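You operate a simulated robot arm through the tools that you are given. There is no shell and no other tool.

The job below is to be done with a simulated two-armed robot. You get a single attempt, and the scene is never put back.

## Task
Wipe the grease off the baking sheet and lay it on the cooling rack.
Fine: press the blue sponge on the soap first and put it back after. What is to be rubbed or washed off counts as gone when no trace of it is left.

The check looks at the end state, three seconds after you hand in, the way a careful person would. Anything else that was tipped, shoved, dropped, spilled or broken makes it a failure. Flat cloth is picked up by pressing the open fingertips on it (5 to 10 N) and closing them slowly along it; thin cloth reads only 2 to 8 mm in the jaws.

## Robot
Two 7-joint arms with two-finger parallel grippers on one trunk that stands fixed in place. Base frame: the origin is at the foot of the trunk, x ahead of it, y to its left, z up. Readings come in mm, rad, newtons and seconds.
The left shoulder is at [70, 156, 1080], the right one opposite. Each reaches about 1231 mm from its shoulder. Payload 3.91 kg a hand.
Tool frame (each hand has its own): the origin (TCP) lies between the finger pads and is the grasp point; the fingertips stand 30 mm ahead of it; z points along the fingers, y is the line along which they close. The gripper opens to 110 mm. The fingers are 20 mm wide and 10 mm thick; the gripper's body (48 by 112 mm) begins 55 mm behind the TCP.
Orientation is told as [roll, pitch, yaw] about the base's x, y, z axes, in that order, counted from this pose: with the fingers straight down and closing along the base's y, the tool's x points along the base's -x, its y along +y and its z along -z.

## Interface
- The arms move only by the tool nudge_tool. It takes "left_increments", "right_increments" or both (then of equal length, played together; a hand with none holds still); each is a list of rows, each a list of 3 entries, a list of its own where there are three numbers: the shift along the tool's x, y, z in units of 30 mm (1.0 is 30 mm), then the turn, a rotation vector about the tool's x, y, z in units of 8 degrees (1.0 is 8 degrees), then the opening, from 0 (shut) to 1 (fully open). In form: [[[tx, ty, tz], [wx, wy, wz], gripper], ...]. A call has 1 to 20 rows; each row shifts and turns the commanded pose from where the row before left it, along the tool's axes as they then stand. A call with a number of a shift or a turn outside -1 to 1 is refused whole. Rows are played at 5 a second. More than 50 mm and 0.15 rad between two rows, or a gripper value outside its range, and nothing of the call is played. A pose out of reach is approached as far as the arm can. The call stops where the force on the tool passes 40 N (or 10 N more than at its start, if that is more) or the arm is blocked; 0.2 s more then pass. Each finger travels about 108 mm/s and halts on what it meets, pressing with about 32 N; the grip force reading is that of the motor and also rises with nothing between the fingers. The clock runs only during rows and for 0.2 s after the last one: add rows that do not move to give the fingers time. The reply holds the time, the measured pose of the TCP, the force on the tool along the base axes, the opening and the grip force, in the units named above and with some noise, with the torque about the TCP (base axes, N m) and any sound that the robot's microphone picked up.
- Cameras (640 x 400 px; columns grow to the right, rows downward): "scene" is now at [128.2, 46.6, 1324.3]; the picture's right is [0.49, -0.87, 0.00], its down [-0.37, -0.21, -0.91] and it looks along [0.79, 0.45, -0.42] (base axes); focal length 310 px, centre (320, 200). "left" rides on the left gripper at [72, -17, -103] in its tool frame; the picture's right is [0.23, 0.97, 0.00], its down [-0.76, 0.18, -0.62] and it looks along [-0.61, 0.14, 0.78] (tool axes); focal length 222 px, centre (320, 200). "right" rides on the right gripper at [72, 17, -103] in its tool frame; the picture's right is [-0.23, 0.97, 0.00], its down [-0.76, -0.18, -0.62] and it looks along [-0.61, -0.14, 0.78] (tool axes); focal length 222 px, centre (320, 200). There is no depth. A picture from a camera that has moved, and an enlarged one, comes with that camera's place and axes in the base frame and with its lens.
- get_image(camera): a new picture of that camera. No time passes.
- lift_body(by): slides the trunk up (or, below 0, down) by that many mm; the arms and the scene camera ride with it, the base frame stays. It gives what a move gives, with no picture.
- turn_head(pan, tilt): turns the head with the scene camera to pan (to the left, within 1.501 rad either way) and tilt (down, from -0.506 to 1.204), counted from straight ahead of the robot. It gives what a move gives.
- close_up(camera, box): a new picture of the part [left, top, right, bottom] of that camera's present view, enlarged. No time passes.
- close_job(): hands the job in; it is judged then, once.

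Places have to be worked out from the pictures, the camera data and where the tool is seen. Open the grippers and draw the arms clear of the work before you hand the job in, unless the task says otherwise.

The tools are called after "Emit:" as name(argument=value, ...) on one line, values as JSON. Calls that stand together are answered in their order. nudge_tool: Moves the arms, as the interface text tells. Its arguments: {"type":"object","properties":{"left_increments":{"type":"array","items":{"type":"array"}},"right_increments":{"type":"array","items":{"type":"array"}}},"required":[]} The other tools are called the same way: lift_body (by) moves the trunk up or down; turn_head (pan, tilt) turns the head that bears the scene camera; get_image (camera) takes a picture; close_up (camera, box) takes an enlarged picture of a part of a camera's view; close_job () hands the job in.

At the start:

```text
time_s: 0.0
left_tool_pos: [443.0, 520.7, 1072.7]
left_tool_rot: [-0.001, -0.001, -0.001]
left_contact_force: [1.0, -0.5, 0.9]
left_ft_torque: [0.02, 0.01, -0.04]
left_gripper_width: 110.1
left_grip_force: 0.1
right_tool_pos: [635.7, 80.4, 1075.0]
right_tool_rot: [0.001, 0.0, 0.0]
right_contact_force: [-0.7, -0.2, -0.4]
right_ft_torque: [-0.04, 0.01, 0.01]
right_gripper_width: 110.1
right_grip_force: 0.0
trunk travel left (down, up): [-525.0, 415.0]
head pan, tilt (commanded): [0.513, 0.435]
```

scene: 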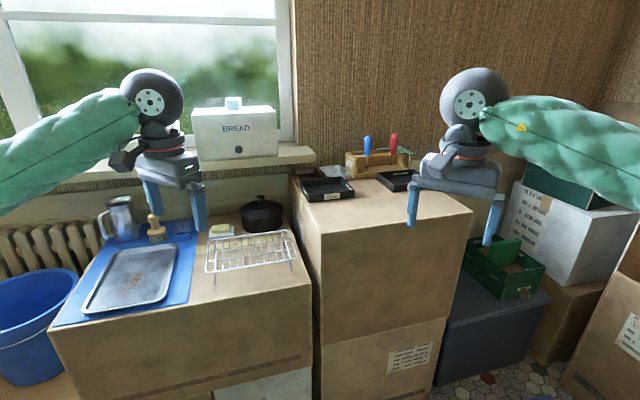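
right: 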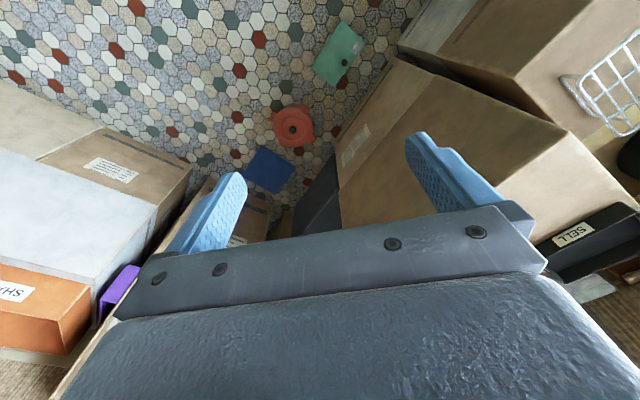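
left: 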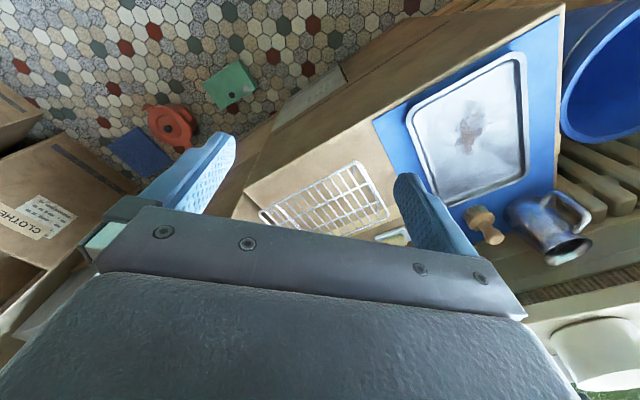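

The scene shows a baking sheet on a blue mat, a wire cooling rack, something soap-like in a dish near the rack, but the blue sponge isn't obvious yet. I look closer at the bench.

Emit:
close_up(camera="scene", box=[40, 170, 320, 345])

Emit:
close_up(camera="left", box=[220, 20, 620, 270])

Emit:
close_up(camera="scene", box=[280, 120, 440, 220])

```text
2.29 times, centred on (180, 258) of scene
camera zoom: at [128.2, 46.6, 1324.3], right [0.49, -0.87, 0.0], down [-0.37, -0.21, -0.91], along [0.79, 0.45, -0.42], focal length 708 px, centre (640, 69)
```

zoom: 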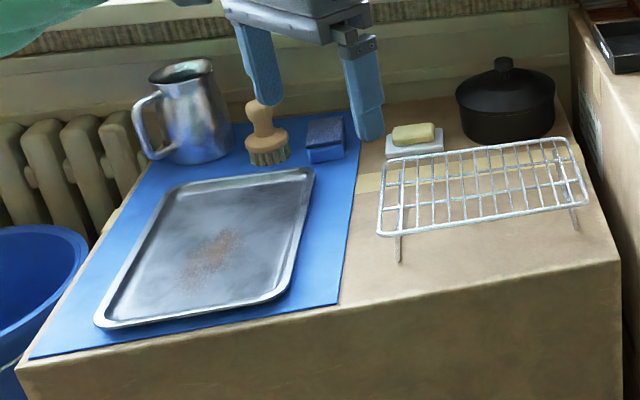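

```text
1.60 times, centred on (420, 145) of left
camera zoom: at [371.0, 504.7, 1175.1], right [-0.23, 0.97, 0.0], down [0.76, 0.18, 0.62], along [0.61, 0.14, -0.78], focal length 355 px, centre (160, 288)
```

zoom: 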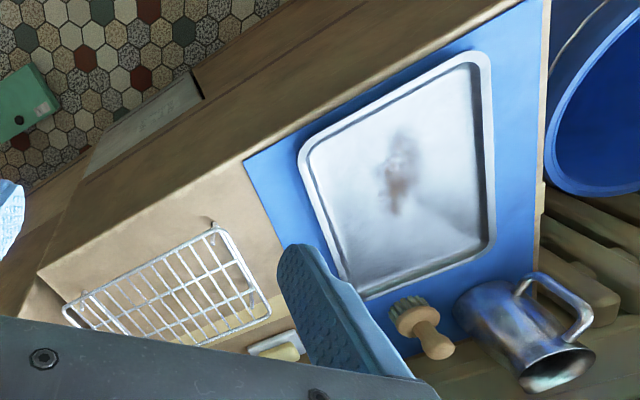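

```text
4.00 times, centred on (360, 170) of scene
camera zoom: at [128.2, 46.6, 1324.3], right [0.49, -0.87, 0.0], down [-0.37, -0.21, -0.91], along [0.79, 0.45, -0.42], focal length 1240 px, centre (160, 320)
```

zoom: 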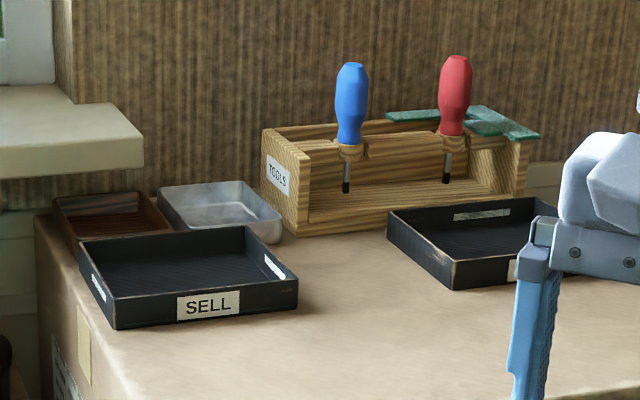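

The blue sponge sits at the back edge of the mat beside the soap dish; the tray with a rusty/greasy stain is in front. I turn the head to centre this bench and get better views.

Emit:
turn_head(pan=1.05, tilt=0.65)

Emit:
get_image(camera="scene")

```text
time_s: 1.0
left_tool_pos: [443.5, 521.7, 1071.4]
left_tool_rot: [0.0, 0.0, 0.0]
left_contact_force: [0.3, -0.1, 0.4]
left_ft_torque: [-0.03, 0.02, -0.02]
left_gripper_width: 110.2
left_grip_force: 0.0
right_tool_pos: [634.8, 81.1, 1074.2]
right_tool_rot: [0.001, 0.0, -0.001]
right_contact_force: [-0.6, 0.1, 0.7]
right_ft_torque: [-0.02, 0.01, 0.0]
right_gripper_width: 110.1
right_grip_force: 0.1
trunk travel left (down, up): [-525.0, 415.0]
head pan, tilt (commanded): [1.051, 0.649]
```

```text
taken
camera scene: at [91.1, 76.6, 1305.0], right [0.87, -0.5, 0.0], down [-0.3, -0.52, -0.8], along [0.4, 0.69, -0.6], focal length 310 px, centre (320, 200)
```

scene: 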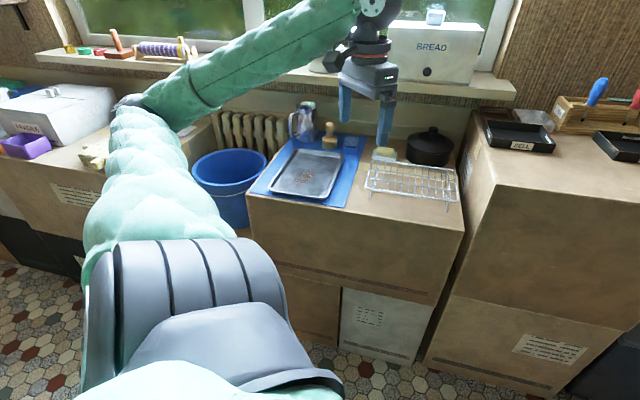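

The bench is visible from here with the whole group in view. I zoom in for pixel-accurate measurement.

Emit:
close_up(camera="scene", box=[240, 90, 480, 240])

Emit:
close_up(camera="scene", box=[260, 100, 380, 175])

Emit:
close_up(camera="scene", box=[350, 120, 470, 220])

```text
2.67 times, centred on (360, 165) of scene
camera zoom: at [91.1, 76.6, 1305.0], right [0.87, -0.5, 0.0], down [-0.3, -0.52, -0.8], along [0.4, 0.69, -0.6], focal length 827 px, centre (213, 293)
```

zoom: 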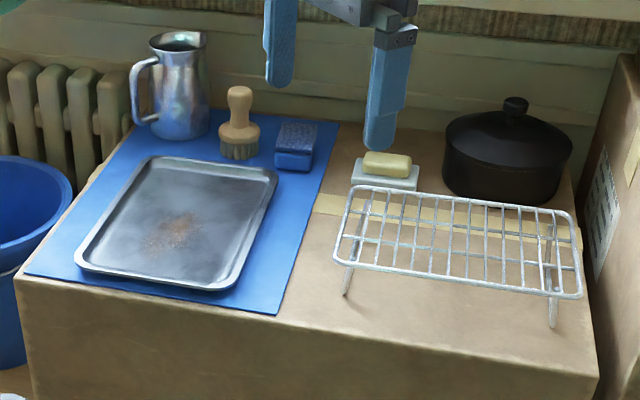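

```text
5.33 times, centred on (320, 138) of scene
camera zoom: at [91.1, 76.6, 1305.0], right [0.87, -0.5, 0.0], down [-0.3, -0.52, -0.8], along [0.4, 0.69, -0.6], focal length 1653 px, centre (320, 533)
```

zoom: 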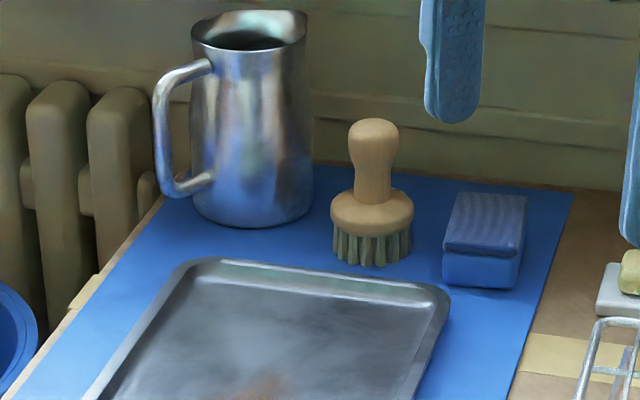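

```text
4.00 times, centred on (410, 170) of scene
camera zoom: at [91.1, 76.6, 1305.0], right [0.87, -0.5, 0.0], down [-0.3, -0.52, -0.8], along [0.4, 0.69, -0.6], focal length 1240 px, centre (-40, 320)
```

zoom: 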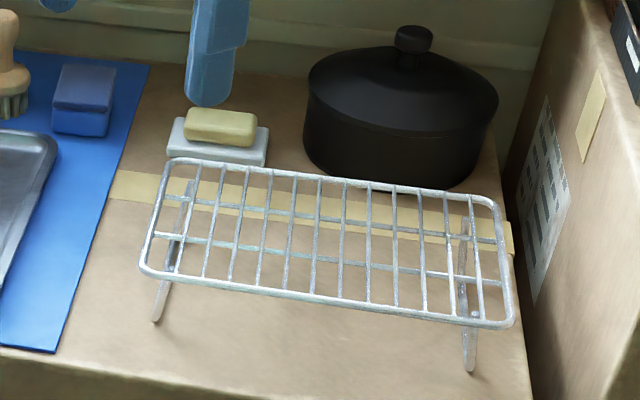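

From two views the bench top comes out near z≈758, rotated about 45° (mat from roughly (282,838) to (823,976)); tray ≈180×260 mm, rack to its right, sponge near (706,914). I turn the left gripper 45° and bring it above the tray to look from above.

Emit:
nudge_tool(left_increments=[[[0, 0, 0], [0, 0, -0.9375], 1], [[0, 0, 0], [0, 0, -0.9375], 1], [[0, 0, 0], [0, 0, -0.9375], 1], [[0, 0, 0], [0, 0, -0.9375], 1], [[0, 0, 0], [0, 0, -0.9375], 1], [[0, 0, 0], [0, 0, -0.9375], 1], [[-0.845, 0.639, 0.3], [0, 0, 0], 1], [[-0.845, 0.639, 0.3], [0, 0, 0], 1], [[-0.845, 0.639, 0.3], [0, 0, 0], 1], [[-0.845, 0.639, 0.3], [0, 0, 0], 1], [[-0.845, 0.639, 0.3], [0, 0, 0], 1], [[-0.845, 0.639, 0.3], [0, 0, 0], 1], [[-0.845, 0.639, 0.3], [0, 0, 0], 1], [[-0.845, 0.639, 0.3], [0, 0, 0], 1], [[-0.845, 0.639, 0.3], [0, 0, 0], 1], [[-0.845, 0.639, 0.3], [0, 0, 0], 1]])

Emit:
get_image(camera="left")

Emit:
get_image(camera="scene")

```text
time_s: 4.4
left_tool_pos: [487.9, 837.5, 981.2]
left_tool_rot: [0.0, 0.002, 0.786]
left_contact_force: [0.1, -0.4, -0.8]
left_ft_torque: [-0.01, -0.04, 0.01]
left_gripper_width: 109.9
left_grip_force: 0.1
right_tool_pos: [637.1, 82.6, 1074.4]
right_tool_rot: [-0.002, 0.001, 0.001]
right_contact_force: [0.0, -0.3, -0.4]
right_ft_torque: [-0.04, 0.0, 0.0]
right_gripper_width: 110.1
right_grip_force: 0.0
trunk travel left (down, up): [-525.0, 415.0]
head pan, tilt (commanded): [1.051, 0.649]
```

```text
taken
camera left: at [448.0, 774.4, 1084.0], right [-0.85, 0.53, 0.0], down [0.41, 0.66, 0.62], along [0.33, 0.53, -0.78], focal length 222 px, centre (320, 200)
```

left: 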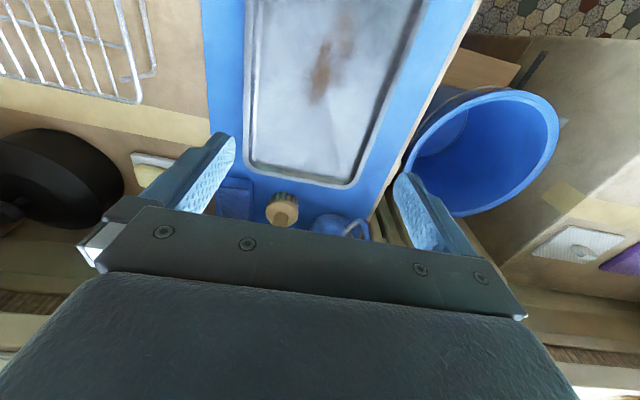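

```text
taken
camera scene: at [91.3, 77.4, 1304.9], right [0.87, -0.5, 0.0], down [-0.3, -0.53, -0.8], along [0.4, 0.69, -0.61], focal length 310 px, centre (320, 200)
```

scene: 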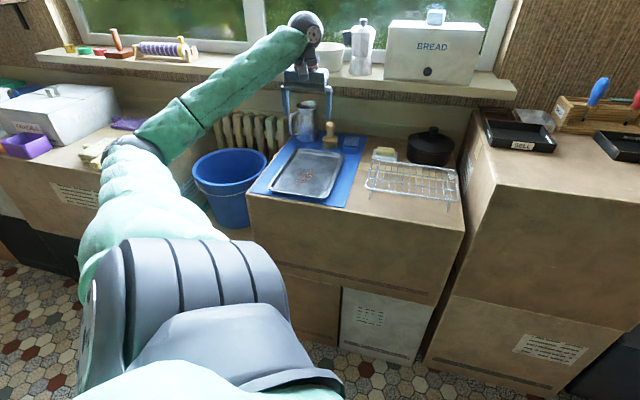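

The left wrist camera now sees the tray, sponge, brush, soap and rack. I zoom in on each for measurement.

Emit:
close_up(camera="left", box=[200, 0, 480, 175])

Emit:
close_up(camera="left", box=[120, 120, 400, 250])

Emit:
close_up(camera="scene", box=[255, 130, 365, 210])

```text
2.29 times, centred on (340, 88) of left
camera zoom: at [448.0, 774.4, 1084.0], right [-0.85, 0.53, 0.0], down [0.41, 0.66, 0.62], along [0.33, 0.53, -0.78], focal length 508 px, centre (274, 457)
```

zoom: 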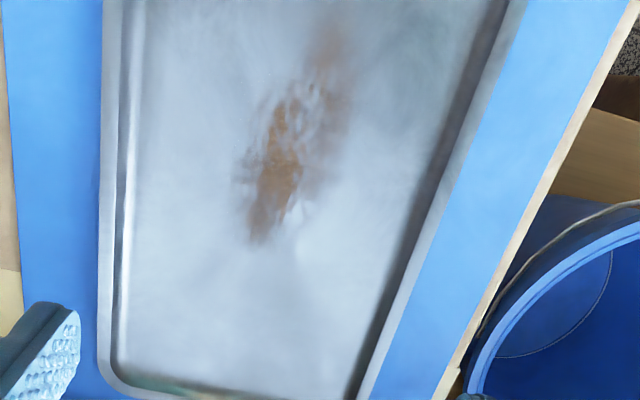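

```text
2.29 times, centred on (260, 185) of left
camera zoom: at [448.0, 774.4, 1084.0], right [-0.85, 0.53, 0.0], down [0.41, 0.66, 0.62], along [0.33, 0.53, -0.78], focal length 508 px, centre (457, 234)
```

zoom: 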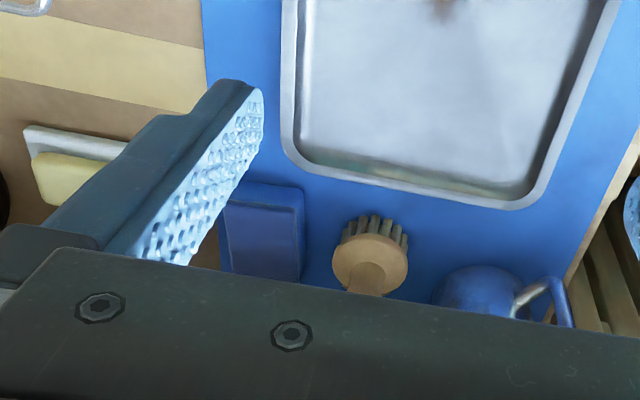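

```text
5.00 times, centred on (310, 170) of scene
camera zoom: at [91.3, 77.4, 1304.9], right [0.87, -0.5, 0.0], down [-0.3, -0.53, -0.8], along [0.4, 0.69, -0.61], focal length 1550 px, centre (370, 350)
```

zoom: 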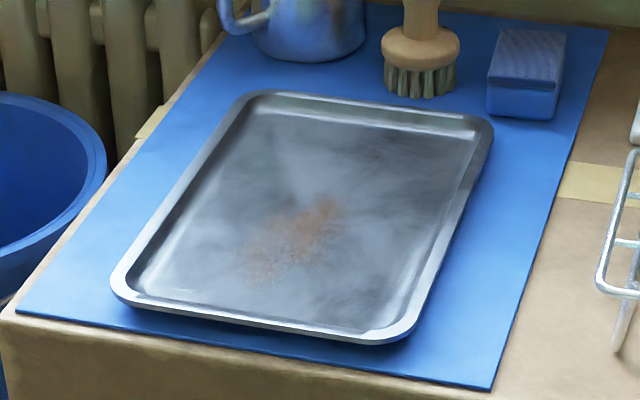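

The stain spans about u/v equal to 65×120 mm near the tray centre, and the sponge (~55×75×29 mm, turned ~8°) is at about (704,910) with the brush just to its left. I move to hover above the sponge for a fine look, with the gripper partly closed.

Emit:
nudge_tool(left_increments=[[[-0.836, -0.425, 0.2], [0, 0, 0], 0.8], [[-0.836, -0.425, 0.2], [0, 0, 0], 0.65], [[-0.836, -0.425, 0.2], [0, 0, 0], 0.65], [[-0.836, -0.425, 0.2], [0, 0, 0], 0.65], [[-0.836, -0.425, 0.2], [0, 0, 0], 0.65], [[-0.836, -0.425, 0.2], [0, 0, 0], 0.65], [[-0.836, -0.425, 0.2], [0, 0, 0], 0.65], [[-0.836, -0.425, 0.2], [0, 0, 0], 0.65], [[0, 0, 0], [0, 0, 0], 0.65], [[0, 0, 0], [0, 0, 0], 0.65]])

Emit:
get_image(camera="left")

Emit:
close_up(camera="scene", box=[270, 60, 450, 180])

```text
time_s: 6.6
left_tool_pos: [700.3, 904.1, 934.9]
left_tool_rot: [0.0, -0.002, 0.785]
left_contact_force: [-4.8, -7.3, -0.1]
left_ft_torque: [0.53, -0.32, 0.03]
left_gripper_width: 71.6
left_grip_force: 0.0
right_tool_pos: [635.0, 81.3, 1075.5]
right_tool_rot: [0.001, 0.0, 0.0]
right_contact_force: [-0.4, 0.0, 0.2]
right_ft_torque: [0.01, -0.01, -0.03]
right_gripper_width: 109.8
right_grip_force: 0.0
trunk travel left (down, up): [-525.0, 415.0]
head pan, tilt (commanded): [1.051, 0.649]
```

```text
taken
camera left: at [662.2, 841.6, 1037.1], right [-0.85, 0.53, 0.0], down [0.41, 0.66, 0.62], along [0.33, 0.53, -0.78], focal length 222 px, centre (320, 200)
```

left: 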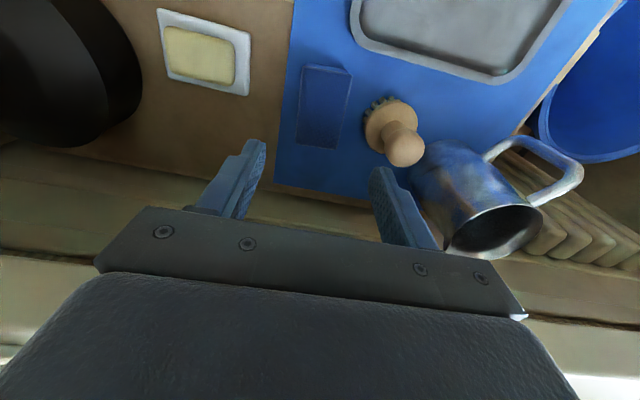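

```text
3.33 times, centred on (360, 120) of scene
camera zoom: at [90.8, 75.9, 1305.0], right [0.87, -0.5, 0.0], down [-0.3, -0.52, -0.8], along [0.4, 0.69, -0.6], focal length 1033 px, centre (187, 467)
```

zoom: 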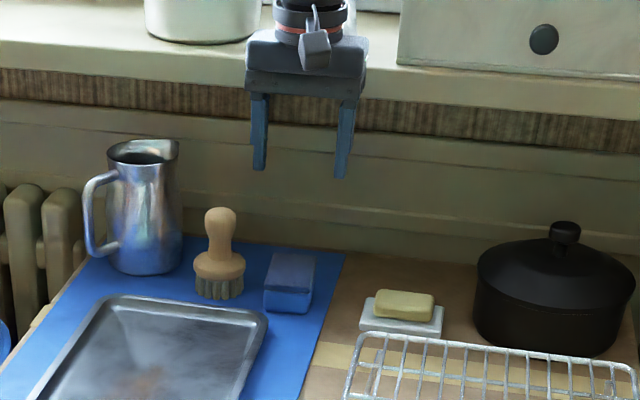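

The tool reads about 9 N pushing back toward the robot, so the hand probably touches the window sill (or something on it). I look at the scene before moving any further.

Emit:
close_up(camera="scene", box=[230, 0, 490, 165])

Emit:
get_image(camera="scene")

```text
2.42 times, centred on (360, 82) of scene
camera zoom: at [90.8, 75.9, 1305.0], right [0.87, -0.5, 0.0], down [-0.3, -0.52, -0.8], along [0.4, 0.69, -0.6], focal length 751 px, centre (223, 485)
```

zoom: 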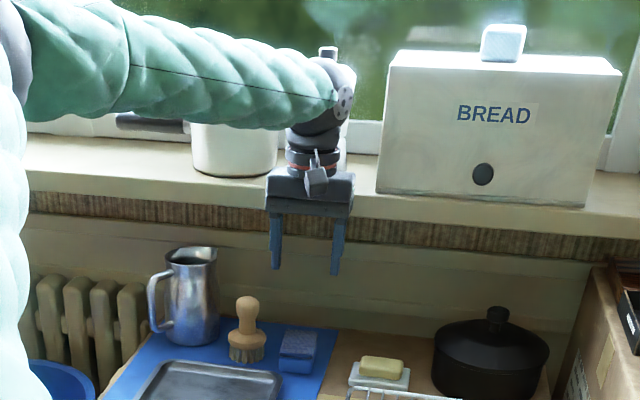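

```text
taken
camera scene: at [90.8, 75.9, 1305.0], right [0.87, -0.5, 0.0], down [-0.3, -0.52, -0.8], along [0.4, 0.69, -0.6], focal length 310 px, centre (320, 200)
```

scene: 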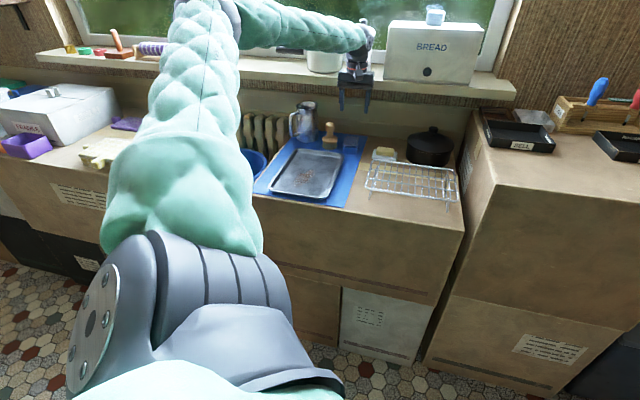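

Nothing on the sill has moved; the hand is just leaning on the sill's front edge. I back away 25 mm, then lean the hand back by 20° so that the fingers point forward-down and the wrist stays clear of the sill.

Emit:
nudge_tool(left_increments=[[[0.5, 0, 0], [0, 0, 0], 0.65], [[0.5, 0, 0], [0, 0, 0], 0.65], [[0, 0, 0], [0, -0.8333, 0], 0.65], [[0, 0, 0], [0, -0.8333, 0], 0.65], [[0, 0, 0], [0, -0.8334, 0], 0.65], [[0, 0, 0], [0, 0, 0], 0.65]])

Emit:
get_image(camera="left")

Emit:
close_up(camera="left", box=[120, 0, 460, 220])

Emit:
close_up(camera="scene", box=[230, 0, 490, 165])

```text
time_s: 8.0
left_tool_pos: [679.9, 882.7, 934.0]
left_tool_rot: [0.0, -0.349, 0.788]
left_contact_force: [0.5, -0.7, 1.0]
left_ft_torque: [-0.02, 0.01, -0.01]
left_gripper_width: 71.4
left_grip_force: 0.1
right_tool_pos: [636.1, 81.0, 1075.2]
right_tool_rot: [0.0, 0.001, 0.0]
right_contact_force: [0.9, 0.6, -0.1]
right_ft_torque: [-0.04, 0.01, -0.01]
right_gripper_width: 109.8
right_grip_force: 0.0
trunk travel left (down, up): [-525.0, 415.0]
head pan, tilt (commanded): [1.051, 0.649]
```

```text
taken
camera left: at [619.2, 798.6, 1006.0], right [-0.84, 0.54, -0.08], down [0.23, 0.48, 0.85], along [0.49, 0.69, -0.53], focal length 222 px, centre (320, 200)
```

left: 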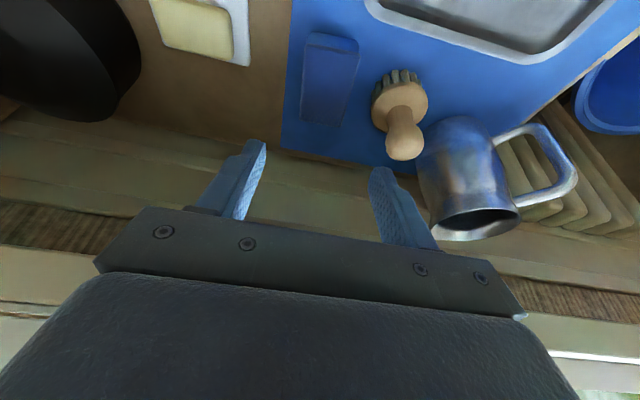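

```text
1.82 times, centred on (290, 110) of left
camera zoom: at [619.2, 798.6, 1006.0], right [-0.84, 0.54, -0.08], down [0.23, 0.48, 0.85], along [0.49, 0.69, -0.53], focal length 404 px, centre (374, 364)
```

zoom: 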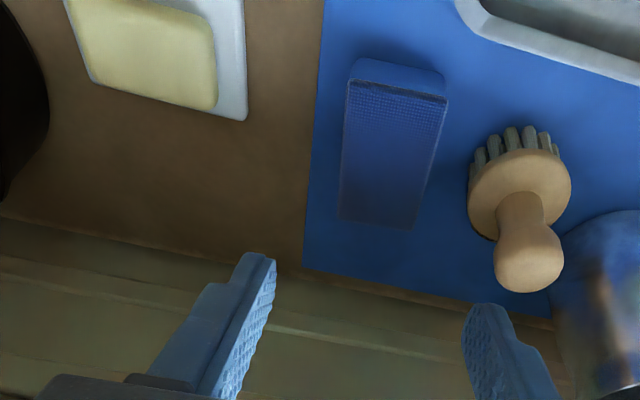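

```text
2.42 times, centred on (360, 82) of scene
camera zoom: at [91.5, 76.3, 1304.9], right [0.87, -0.5, 0.0], down [-0.3, -0.52, -0.8], along [0.4, 0.69, -0.6], focal length 751 px, centre (223, 485)
```

zoom: 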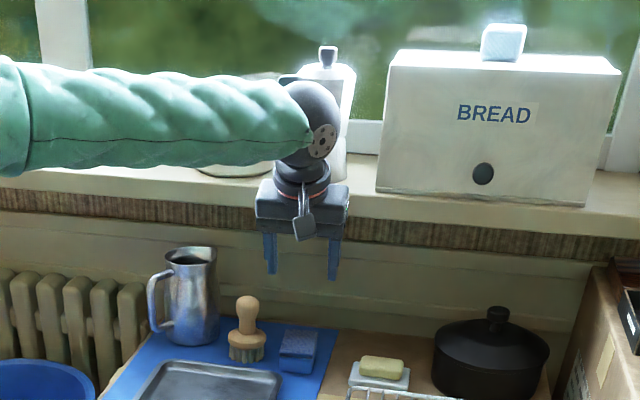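

Forces are back to zero. The sponge's top face is at about u≈-146, v≈1139 (base ≈(702,909)), 49×80 mm, top z≈788, turned about 5.5° further than my hand. I align the yaw and descend partway to z≈850, keeping clear of the brush handle.

Emit:
nudge_tool(left_increments=[[[0, 0, 0], [-0.235, 0, -0.646], 0.62], [[0.036, 0, 0.732], [0, 0, 0], 0.62], [[0.036, 0, 0.732], [0, 0, 0], 0.62], [[0.036, 0, 0.732], [0, 0, 0], 0.62], [[0.036, 0, 0.732], [0, 0, 0], 0.62], [[0, 0, 0], [0, 0, 0], 0.62]])

Emit:
get_image(camera="left")

Emit:
close_up(camera="scene", box=[280, 60, 440, 180])

```text
time_s: 9.4
left_tool_pos: [695.6, 903.6, 850.2]
left_tool_rot: [-0.001, -0.349, 0.882]
left_contact_force: [-0.2, 0.3, 0.6]
left_ft_torque: [0.0, 0.01, -0.01]
left_gripper_width: 68.1
left_grip_force: 0.0
right_tool_pos: [634.8, 80.9, 1075.8]
right_tool_rot: [0.0, -0.001, 0.0]
right_contact_force: [-0.2, 0.6, -0.1]
right_ft_torque: [0.05, -0.02, -0.02]
right_gripper_width: 109.7
right_grip_force: 0.0
trunk travel left (down, up): [-525.0, 415.0]
head pan, tilt (commanded): [1.051, 0.649]
```

```text
taken
camera left: at [643.6, 814.1, 921.9], right [-0.89, 0.45, -0.08], down [0.18, 0.5, 0.85], along [0.42, 0.74, -0.53], focal length 222 px, centre (320, 200)
```

left: 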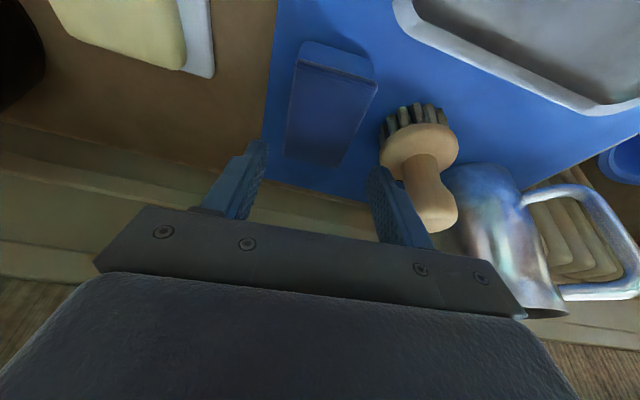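

```text
3.33 times, centred on (360, 120) of scene
camera zoom: at [90.7, 76.5, 1305.0], right [0.87, -0.5, 0.0], down [-0.3, -0.52, -0.8], along [0.4, 0.69, -0.6], focal length 1033 px, centre (187, 467)
```

zoom: 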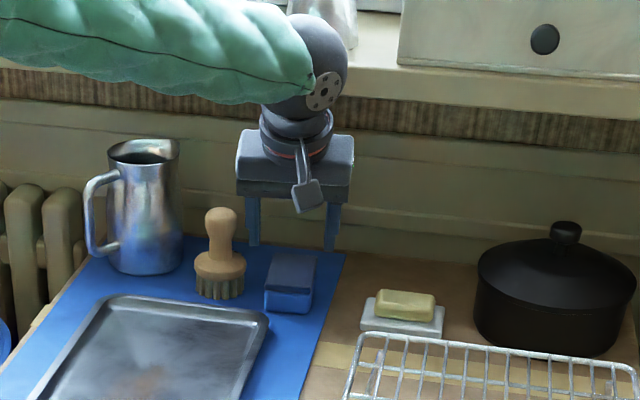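

The sponge is centred between the fingers within ~3 mm and the left finger clears the brush. I descend straight down 45 mm to TCP z≈805.

Emit:
nudge_tool(left_increments=[[[0.171, 0, 0.47], [0, 0, 0], 0.62], [[0.171, 0, 0.47], [0, 0, 0], 0.62], [[0.171, 0, 0.47], [0, 0, 0], 0.62], [[0, 0, 0], [0, 0, 0], 0.62]])

Emit:
get_image(camera="left")

Emit:
close_up(camera="scene", box=[290, 90, 410, 170])

```text
time_s: 10.4
left_tool_pos: [696.8, 903.3, 805.7]
left_tool_rot: [0.001, -0.349, 0.88]
left_contact_force: [-0.2, 0.1, 0.5]
left_ft_torque: [-0.01, 0.0, -0.02]
left_gripper_width: 68.2
left_grip_force: 0.0
right_tool_pos: [635.0, 82.2, 1075.3]
right_tool_rot: [-0.001, -0.001, 0.001]
right_contact_force: [-0.4, -0.4, 0.1]
right_ft_torque: [0.03, -0.01, 0.0]
right_gripper_width: 110.1
right_grip_force: 0.1
trunk travel left (down, up): [-525.0, 415.0]
head pan, tilt (commanded): [1.051, 0.649]
```

```text
taken
camera left: at [643.8, 813.8, 877.5], right [-0.89, 0.46, -0.08], down [0.18, 0.5, 0.85], along [0.42, 0.74, -0.53], focal length 222 px, centre (320, 200)
```

left: 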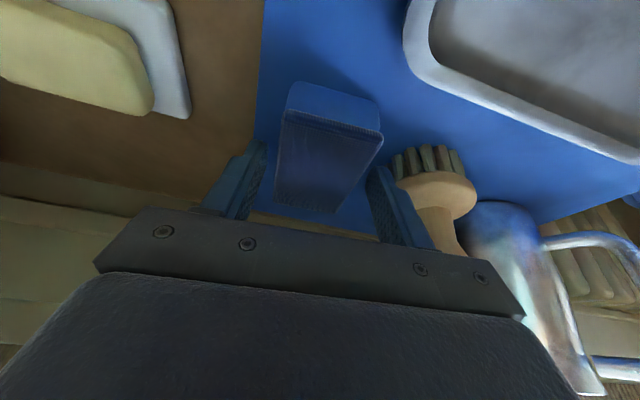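

```text
5.00 times, centred on (350, 130) of scene
camera zoom: at [90.9, 76.6, 1305.0], right [0.87, -0.5, 0.0], down [-0.3, -0.52, -0.8], along [0.4, 0.69, -0.6], focal length 1550 px, centre (170, 550)
```

zoom: 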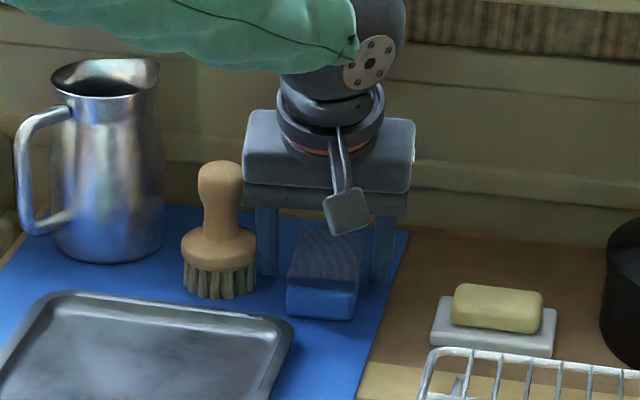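

The fingers flank the sponge properly and nothing is touching. I go 3 mm lower and close gently on the sponge.

Emit:
nudge_tool(left_increments=[[[0.034, 0, 0.094], [0, 0, 0], 0.62], [[0, 0, 0], [0, 0, 0], 0.55], [[0, 0, 0], [0, 0, 0], 0.5], [[0, 0, 0], [0, 0, 0], 0.45], [[0, 0, 0], [0, 0, 0], 0.4], [[0, 0, 0], [0, 0, 0], 0.36], [[0, 0, 0], [0, 0, 0], 0.36]])

Emit:
get_image(camera="left")

Emit:
close_up(camera="scene", box=[290, 90, 410, 170])

```text
time_s: 12.0
left_tool_pos: [696.3, 903.6, 802.0]
left_tool_rot: [-0.001, -0.351, 0.88]
left_contact_force: [0.8, -0.1, 0.1]
left_ft_torque: [-0.02, -0.01, 0.01]
left_gripper_width: 48.8
left_grip_force: 31.8
right_tool_pos: [635.1, 80.9, 1075.3]
right_tool_rot: [-0.001, 0.001, 0.002]
right_contact_force: [-0.1, -0.4, 0.1]
right_ft_torque: [-0.03, -0.04, -0.02]
right_gripper_width: 109.9
right_grip_force: 0.1
trunk travel left (down, up): [-525.0, 415.0]
head pan, tilt (commanded): [1.051, 0.649]
```

```text
taken
camera left: at [643.8, 814.1, 874.0], right [-0.89, 0.45, -0.08], down [0.18, 0.5, 0.85], along [0.42, 0.74, -0.53], focal length 222 px, centre (320, 200)
```

left: 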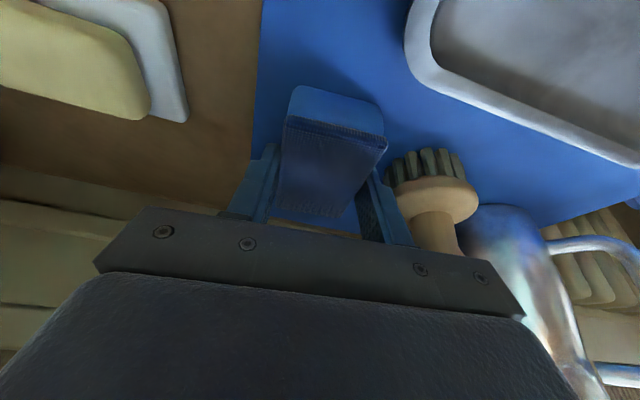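

```text
5.00 times, centred on (350, 130) of scene
camera zoom: at [91.1, 76.7, 1304.9], right [0.87, -0.5, 0.0], down [-0.3, -0.52, -0.8], along [0.4, 0.69, -0.6], focal length 1550 px, centre (170, 550)
```

zoom: 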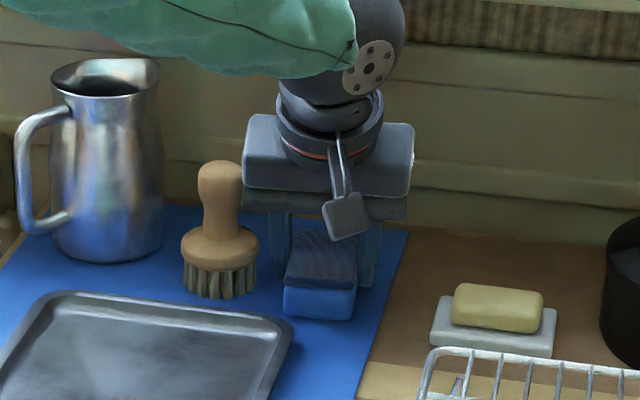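

The sponge is firmly held (48.8 mm, 32 N); its seat on the mat corresponds to TCP (696.3, 903.6, 802), yaw 0.88. I lift it, square it to the bench, and carry it right to above the soap (soap centre ≈ u −23, v 1102, top z≈795).

Emit:
nudge_tool(left_increments=[[[-0.228, 0, -0.627], [0, 0, 0], 0.36], [[-0.228, 0, -0.627], [0, 0, 0], 0.36], [[-0.228, 0, -0.627], [0, 0, 0], 0.36], [[0, 0, 0], [0.235, 0, 0.646], 0.36], [[0.238, -0.81, -0.087], [0, 0, 0], 0.36], [[0.238, -0.81, -0.087], [0, 0, 0], 0.36], [[0.238, -0.81, -0.087], [0, 0, 0], 0.36], [[0.238, -0.81, -0.087], [0, 0, 0], 0.36], [[0.238, -0.81, -0.087], [0, 0, 0], 0.36], [[0, 0, 0], [0, 0, 0], 0.36]])

Emit:
get_image(camera="left")

Emit:
close_up(camera="scene", box=[290, 80, 450, 180])

```text
time_s: 14.2
left_tool_pos: [755.7, 792.1, 861.9]
left_tool_rot: [0.001, -0.35, 0.785]
left_contact_force: [-0.4, 0.2, 0.2]
left_ft_torque: [-0.01, -0.02, 0.01]
left_gripper_width: 48.8
left_grip_force: 32.4
right_tool_pos: [635.0, 81.6, 1075.0]
right_tool_rot: [0.0, 0.0, 0.0]
right_contact_force: [0.2, 0.4, -1.2]
right_ft_torque: [-0.02, 0.02, -0.02]
right_gripper_width: 110.0
right_grip_force: 0.1
trunk travel left (down, up): [-525.0, 415.0]
head pan, tilt (commanded): [1.051, 0.649]
```

```text
taken
camera left: at [694.8, 706.6, 933.6], right [-0.84, 0.54, -0.08], down [0.23, 0.48, 0.85], along [0.49, 0.69, -0.53], focal length 222 px, centre (320, 200)
```

left: 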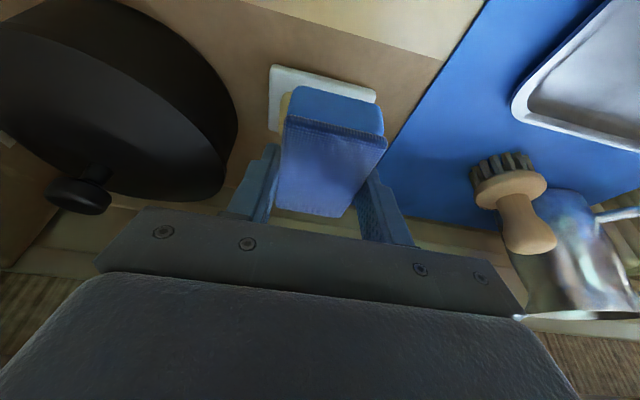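

```text
4.00 times, centred on (370, 130) of scene
camera zoom: at [90.9, 77.1, 1304.9], right [0.87, -0.5, 0.0], down [-0.3, -0.53, -0.8], along [0.4, 0.69, -0.61], focal length 1240 px, centre (120, 480)
```

zoom: 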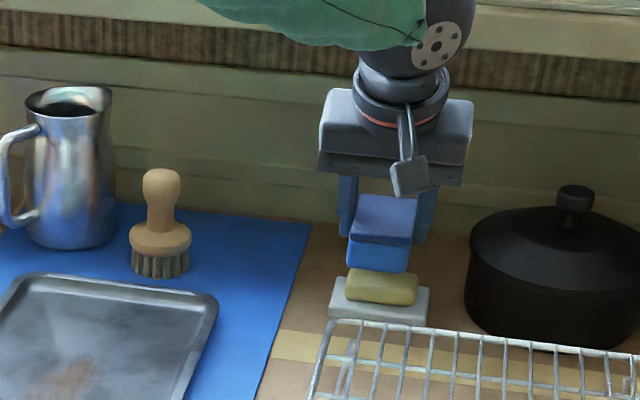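

The sponge is level and centred over the soap, about 25 mm above it. I descend 20 mm, then creep down and watch the force.

Emit:
nudge_tool(left_increments=[[[0.114, 0, 0.3132], [0, 0, 0], 0.36], [[0.114, 0, 0.3132], [0, 0, 0], 0.36], [[0.017, 0, 0.047], [0, 0, 0], 0.36], [[0.017, 0, 0.047], [0, 0, 0], 0.36], [[0, 0, 0], [0, 0, 0], 0.36]])

Emit:
close_up(camera="scene", box=[340, 120, 440, 180])

```text
time_s: 15.4
left_tool_pos: [755.5, 791.5, 837.9]
left_tool_rot: [0.0, -0.349, 0.785]
left_contact_force: [0.4, -0.2, -0.3]
left_ft_torque: [0.01, 0.0, -0.02]
left_gripper_width: 48.9
left_grip_force: 32.1
right_tool_pos: [635.0, 82.0, 1075.5]
right_tool_rot: [0.001, 0.0, 0.001]
right_contact_force: [-0.9, 0.4, -0.1]
right_ft_torque: [-0.01, -0.03, -0.01]
right_gripper_width: 109.8
right_grip_force: 0.0
trunk travel left (down, up): [-525.0, 415.0]
head pan, tilt (commanded): [1.051, 0.649]
```

```text
6.40 times, centred on (390, 150) of scene
camera zoom: at [91.1, 76.6, 1304.9], right [0.87, -0.5, 0.0], down [-0.3, -0.52, -0.8], along [0.4, 0.69, -0.6], focal length 1984 px, centre (-128, 520)
```

zoom: 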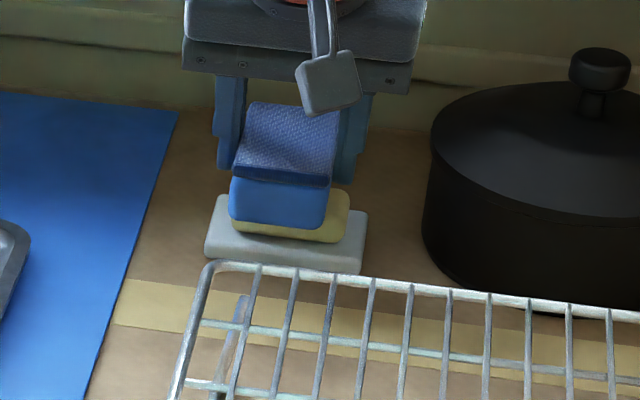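

No contact yet; the sponge is ~5 mm left of the soap's middle. I shift 4 mm right and creep further down.

Emit:
nudge_tool(left_increments=[[[0, -0.13, 0], [0, 0, 0], 0.36], [[0.017, 0, 0.047], [0, 0, 0], 0.36], [[0.017, 0, 0.047], [0, 0, 0], 0.36], [[0, 0, 0], [0, 0, 0], 0.36]])

```text
time_s: 16.4
left_tool_pos: [758.9, 788.1, 835.4]
left_tool_rot: [0.0, -0.349, 0.784]
left_contact_force: [0.6, 0.0, 0.1]
left_ft_torque: [0.04, -0.01, 0.0]
left_gripper_width: 49.1
left_grip_force: 31.4
right_tool_pos: [636.0, 80.1, 1076.9]
right_tool_rot: [0.0, 0.001, 0.0]
right_contact_force: [0.4, -0.1, -0.6]
right_ft_torque: [0.0, 0.03, 0.0]
right_gripper_width: 109.9
right_grip_force: 0.0
trunk travel left (down, up): [-525.0, 415.0]
head pan, tilt (commanded): [1.051, 0.649]
```

Still no contact at z≈835. I keep creeping down in 1.5 mm steps.

Emit:
nudge_tool(left_increments=[[[0.017, 0, 0.047], [0, 0, 0], 0.36], [[0.017, 0, 0.047], [0, 0, 0], 0.36], [[0, 0, 0], [0, 0, 0], 0.36]])

```text
time_s: 17.2
left_tool_pos: [758.3, 788.6, 833.4]
left_tool_rot: [-0.002, -0.349, 0.785]
left_contact_force: [0.2, -0.7, 0.1]
left_ft_torque: [0.0, 0.0, 0.0]
left_gripper_width: 48.8
left_grip_force: 31.8
right_tool_pos: [635.7, 81.0, 1075.1]
right_tool_rot: [-0.001, 0.001, -0.001]
right_contact_force: [-0.5, 0.2, -0.1]
right_ft_torque: [0.03, 0.01, -0.03]
right_gripper_width: 109.9
right_grip_force: 0.0
trunk travel left (down, up): [-525.0, 415.0]
head pan, tilt (commanded): [1.051, 0.649]
```

No force yet (sponge underside about z≈791). Continuing down.

Emit:
nudge_tool(left_increments=[[[0.017, 0, 0.047], [0, 0, 0], 0.36], [[0.017, 0, 0.047], [0, 0, 0], 0.36], [[0, 0, 0], [0, 0, 0], 0.36]])

Emit:
close_up(camera="scene", box=[340, 120, 440, 180])

Emit:
close_up(camera="left", box=[220, 50, 440, 220])

```text
time_s: 18.0
left_tool_pos: [757.5, 788.7, 830.1]
left_tool_rot: [-0.001, -0.349, 0.786]
left_contact_force: [0.3, -0.7, -0.6]
left_ft_torque: [-0.02, -0.03, -0.04]
left_gripper_width: 48.7
left_grip_force: 32.2
right_tool_pos: [636.5, 81.8, 1075.6]
right_tool_rot: [0.001, 0.0, -0.001]
right_contact_force: [-0.2, 0.3, 0.5]
right_ft_torque: [0.02, -0.02, 0.0]
right_gripper_width: 109.9
right_grip_force: 0.0
trunk travel left (down, up): [-525.0, 415.0]
head pan, tilt (commanded): [1.051, 0.649]
```

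```text
6.40 times, centred on (390, 150) of scene
camera zoom: at [91.2, 76.7, 1304.9], right [0.87, -0.5, 0.0], down [-0.3, -0.52, -0.8], along [0.4, 0.69, -0.6], focal length 1984 px, centre (-128, 520)
```

zoom: 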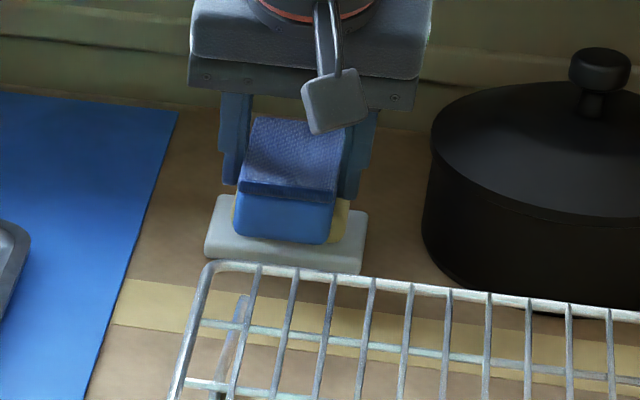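

```text
2.35 times, centred on (330, 135) of left
camera zoom: at [697.3, 704.4, 901.8], right [-0.84, 0.54, -0.08], down [0.23, 0.48, 0.85], along [0.49, 0.69, -0.53], focal length 523 px, centre (296, 353)
```

zoom: 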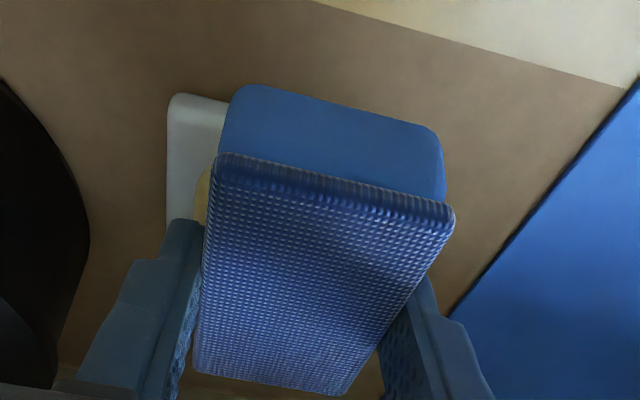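

Still hovering slightly above the soap; I continue down in small steps.

Emit:
nudge_tool(left_increments=[[[0.017, 0, 0.047], [0, 0, 0], 0.36], [[0.017, 0, 0.047], [0, 0, 0], 0.36], [[0, 0, 0], [0, 0, 0], 0.36]])

```text
time_s: 18.8
left_tool_pos: [757.8, 788.7, 829.2]
left_tool_rot: [-0.001, -0.35, 0.787]
left_contact_force: [1.1, 2.6, 10.5]
left_ft_torque: [0.2, -0.14, 0.02]
left_gripper_width: 48.7
left_grip_force: 32.2
right_tool_pos: [634.8, 81.6, 1075.4]
right_tool_rot: [0.002, 0.001, 0.0]
right_contact_force: [-0.7, -0.5, -0.4]
right_ft_torque: [0.01, 0.0, -0.01]
right_gripper_width: 109.8
right_grip_force: 0.1
trunk travel left (down, up): [-525.0, 415.0]
head pan, tilt (commanded): [1.051, 0.649]
```

Contact: about 10.5 N pressing on the soap. I hold a moment, then lift straight up 60 mm.

Emit:
nudge_tool(left_increments=[[[0, 0, 0], [0, 0, 0], 0.36], [[0, 0, 0], [0, 0, 0], 0.36], [[0, 0, 0], [0, 0, 0], 0.36], [[-0.228, 0, -0.627], [0, 0, 0], 0.36], [[-0.228, 0, -0.627], [0, 0, 0], 0.36], [[-0.228, 0, -0.627], [0, 0, 0], 0.36], [[0, 0, 0], [0, 0, 0], 0.36]])

Emit:
get_image(camera="left")

Emit:
close_up(camera="scene", box=[290, 80, 450, 180])

```text
time_s: 20.4
left_tool_pos: [759.1, 787.4, 887.0]
left_tool_rot: [0.0, -0.349, 0.786]
left_contact_force: [-0.3, -0.2, 0.4]
left_ft_torque: [-0.01, 0.0, -0.03]
left_gripper_width: 49.0
left_grip_force: 32.2
right_tool_pos: [635.0, 81.1, 1075.6]
right_tool_rot: [0.0, 0.0, 0.0]
right_contact_force: [0.7, 0.6, 1.6]
right_ft_torque: [-0.03, -0.01, 0.02]
right_gripper_width: 110.1
right_grip_force: 0.0
trunk travel left (down, up): [-525.0, 415.0]
head pan, tilt (commanded): [1.051, 0.649]
```

```text
taken
camera left: at [697.4, 704.2, 958.7], right [-0.84, 0.54, -0.08], down [0.23, 0.48, 0.85], along [0.49, 0.69, -0.53], focal length 222 px, centre (320, 200)
```

left: 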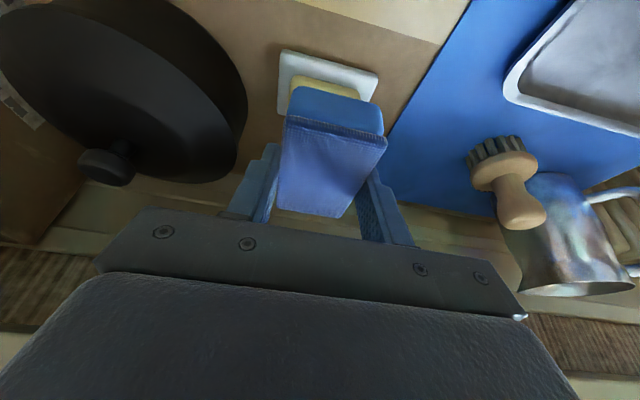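

```text
4.00 times, centred on (370, 130) of scene
camera zoom: at [91.4, 76.8, 1304.9], right [0.87, -0.5, 0.0], down [-0.3, -0.53, -0.8], along [0.4, 0.69, -0.61], focal length 1240 px, centre (120, 480)
```

zoom: 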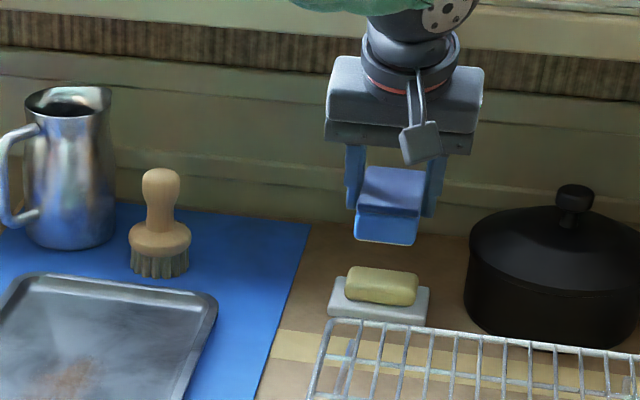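

Soap pressed, dish undisturbed, and the sponge's underside now looks soapy. I carry the sponge over the rear part of the stain in the tray (u≈-250, sponge centre v≈1000) and come down to z≈830.

Emit:
nudge_tool(left_increments=[[[0.3533, 0.8519, -0.1286], [0, 0, 0], 0.36], [[0.3533, 0.8519, -0.1286], [0, 0, 0], 0.36], [[0.3533, 0.8519, -0.1286], [0, 0, 0], 0.36], [[0.3533, 0.8519, -0.1286], [0, 0, 0], 0.36], [[0.3533, 0.8519, -0.1286], [0, 0, 0], 0.36], [[0.3533, 0.8519, -0.1286], [0, 0, 0], 0.36], [[0.3533, 0.8519, -0.1286], [0, 0, 0], 0.36], [[0.3533, 0.8519, -0.1286], [0, 0, 0], 0.36], [[0.3533, 0.8519, -0.1286], [0, 0, 0], 0.36], [[0.325, 0, 0.893], [0, 0, 0], 0.36], [[0.325, 0, 0.893], [0, 0, 0], 0.36], [[0, 0, 0], [0, 0, 0], 0.36]])

Emit:
get_image(camera="left")

Emit:
close_up(camera="scene", box=[240, 90, 400, 210])

```text
time_s: 21.5
left_tool_pos: [611.8, 827.0, 798.5]
left_tool_rot: [0.115, -0.234, 0.745]
left_contact_force: [-10.9, -2.2, 15.4]
left_ft_torque: [-0.48, 0.1, -0.34]
left_gripper_width: 49.2
left_grip_force: 32.4
right_tool_pos: [634.2, 80.3, 1074.9]
right_tool_rot: [0.0, 0.001, -0.001]
right_contact_force: [0.0, -0.4, -0.4]
right_ft_torque: [0.01, 0.03, 0.0]
right_gripper_width: 110.3
right_grip_force: 0.1
trunk travel left (down, up): [-525.0, 415.0]
head pan, tilt (commanded): [1.051, 0.649]
stopped in row 5 (left hand): the force on the tool passed its limit at 183 N (the readings are from after the stop); the commanded pose is now the measured one
```

```text
taken
camera left: at [563.2, 743.0, 878.2], right [-0.84, 0.54, 0.06], down [0.36, 0.48, 0.8], along [0.41, 0.69, -0.6], focal length 222 px, centre (320, 200)
```

left: 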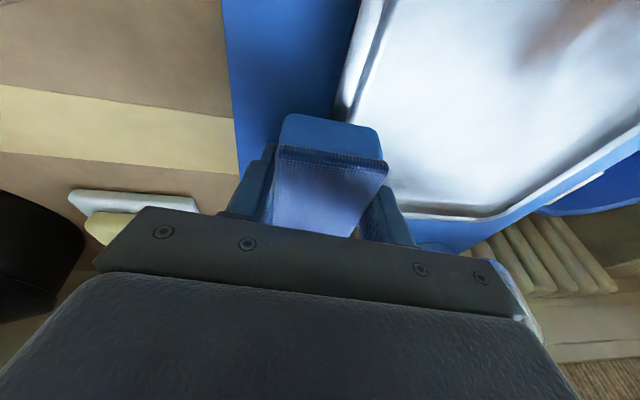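

```text
3.33 times, centred on (320, 150) of scene
camera zoom: at [90.4, 75.0, 1305.4], right [0.87, -0.5, 0.0], down [-0.3, -0.52, -0.8], along [0.4, 0.69, -0.6], focal length 1033 px, centre (320, 367)
```

zoom: 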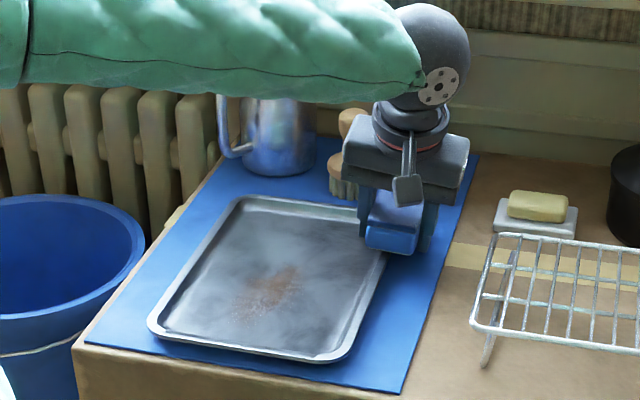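

The move was cut short: the arm sagged off its path to z≈798 and the hand got twisted, with the sponge resting near the tray's right rim. Before doing anything I check the whole scene for what happened.

Emit:
get_image(camera="scene")

Emit:
close_up(camera="scene", box=[300, 110, 400, 180])

Emit:
close_up(camera="left", box=[180, 0, 500, 240])

Emit:
close_up(camera="scene", box=[30, 0, 490, 160])

```text
taken
camera scene: at [90.4, 75.0, 1305.4], right [0.87, -0.5, 0.0], down [-0.3, -0.52, -0.8], along [0.4, 0.69, -0.6], focal length 310 px, centre (320, 200)
```

scene: 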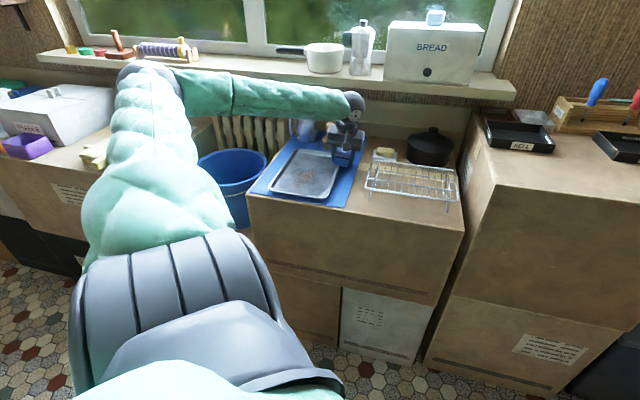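

```text
5.71 times, centred on (350, 145) of scene
camera zoom: at [90.4, 75.0, 1305.4], right [0.87, -0.5, 0.0], down [-0.3, -0.52, -0.8], along [0.4, 0.69, -0.6], focal length 1771 px, centre (149, 514)
```

zoom: 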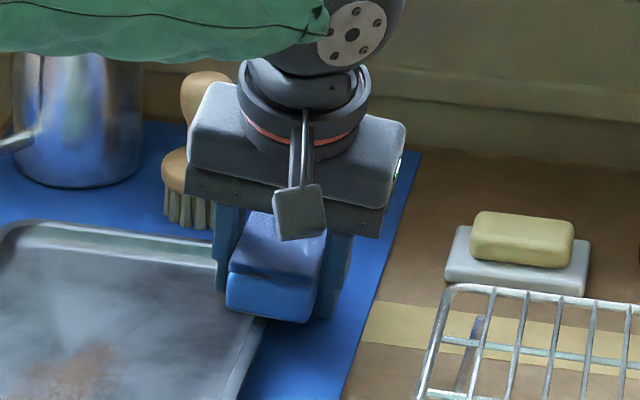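

```text
1.67 times, centred on (340, 120) of left
camera zoom: at [563.2, 743.0, 878.2], right [-0.84, 0.54, 0.06], down [0.36, 0.48, 0.8], along [0.41, 0.69, -0.6], focal length 370 px, centre (287, 333)
```

zoom: 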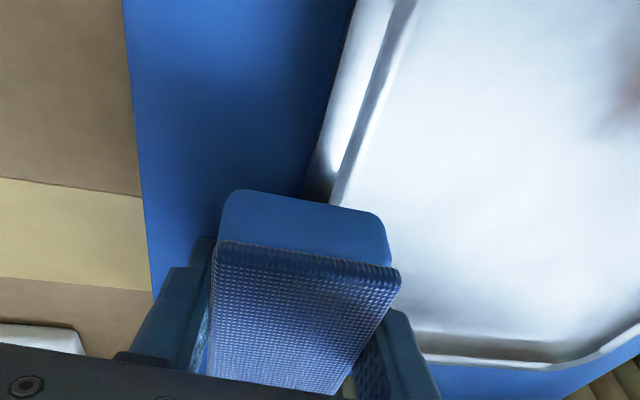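

```text
1.39 times, centred on (260, 80) of scene
camera zoom: at [90.4, 75.0, 1305.4], right [0.87, -0.5, 0.0], down [-0.3, -0.52, -0.8], along [0.4, 0.69, -0.6], focal length 431 px, centre (404, 367)
```

zoom: 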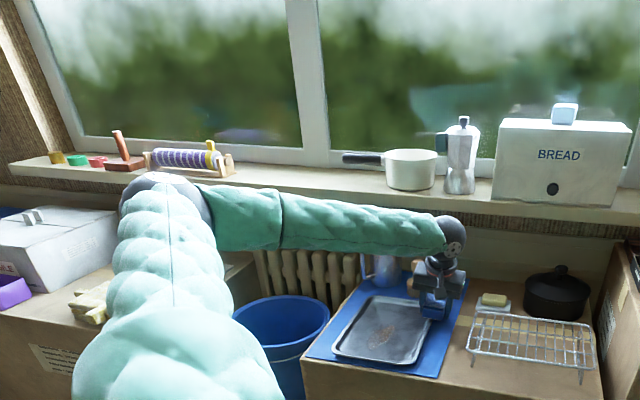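

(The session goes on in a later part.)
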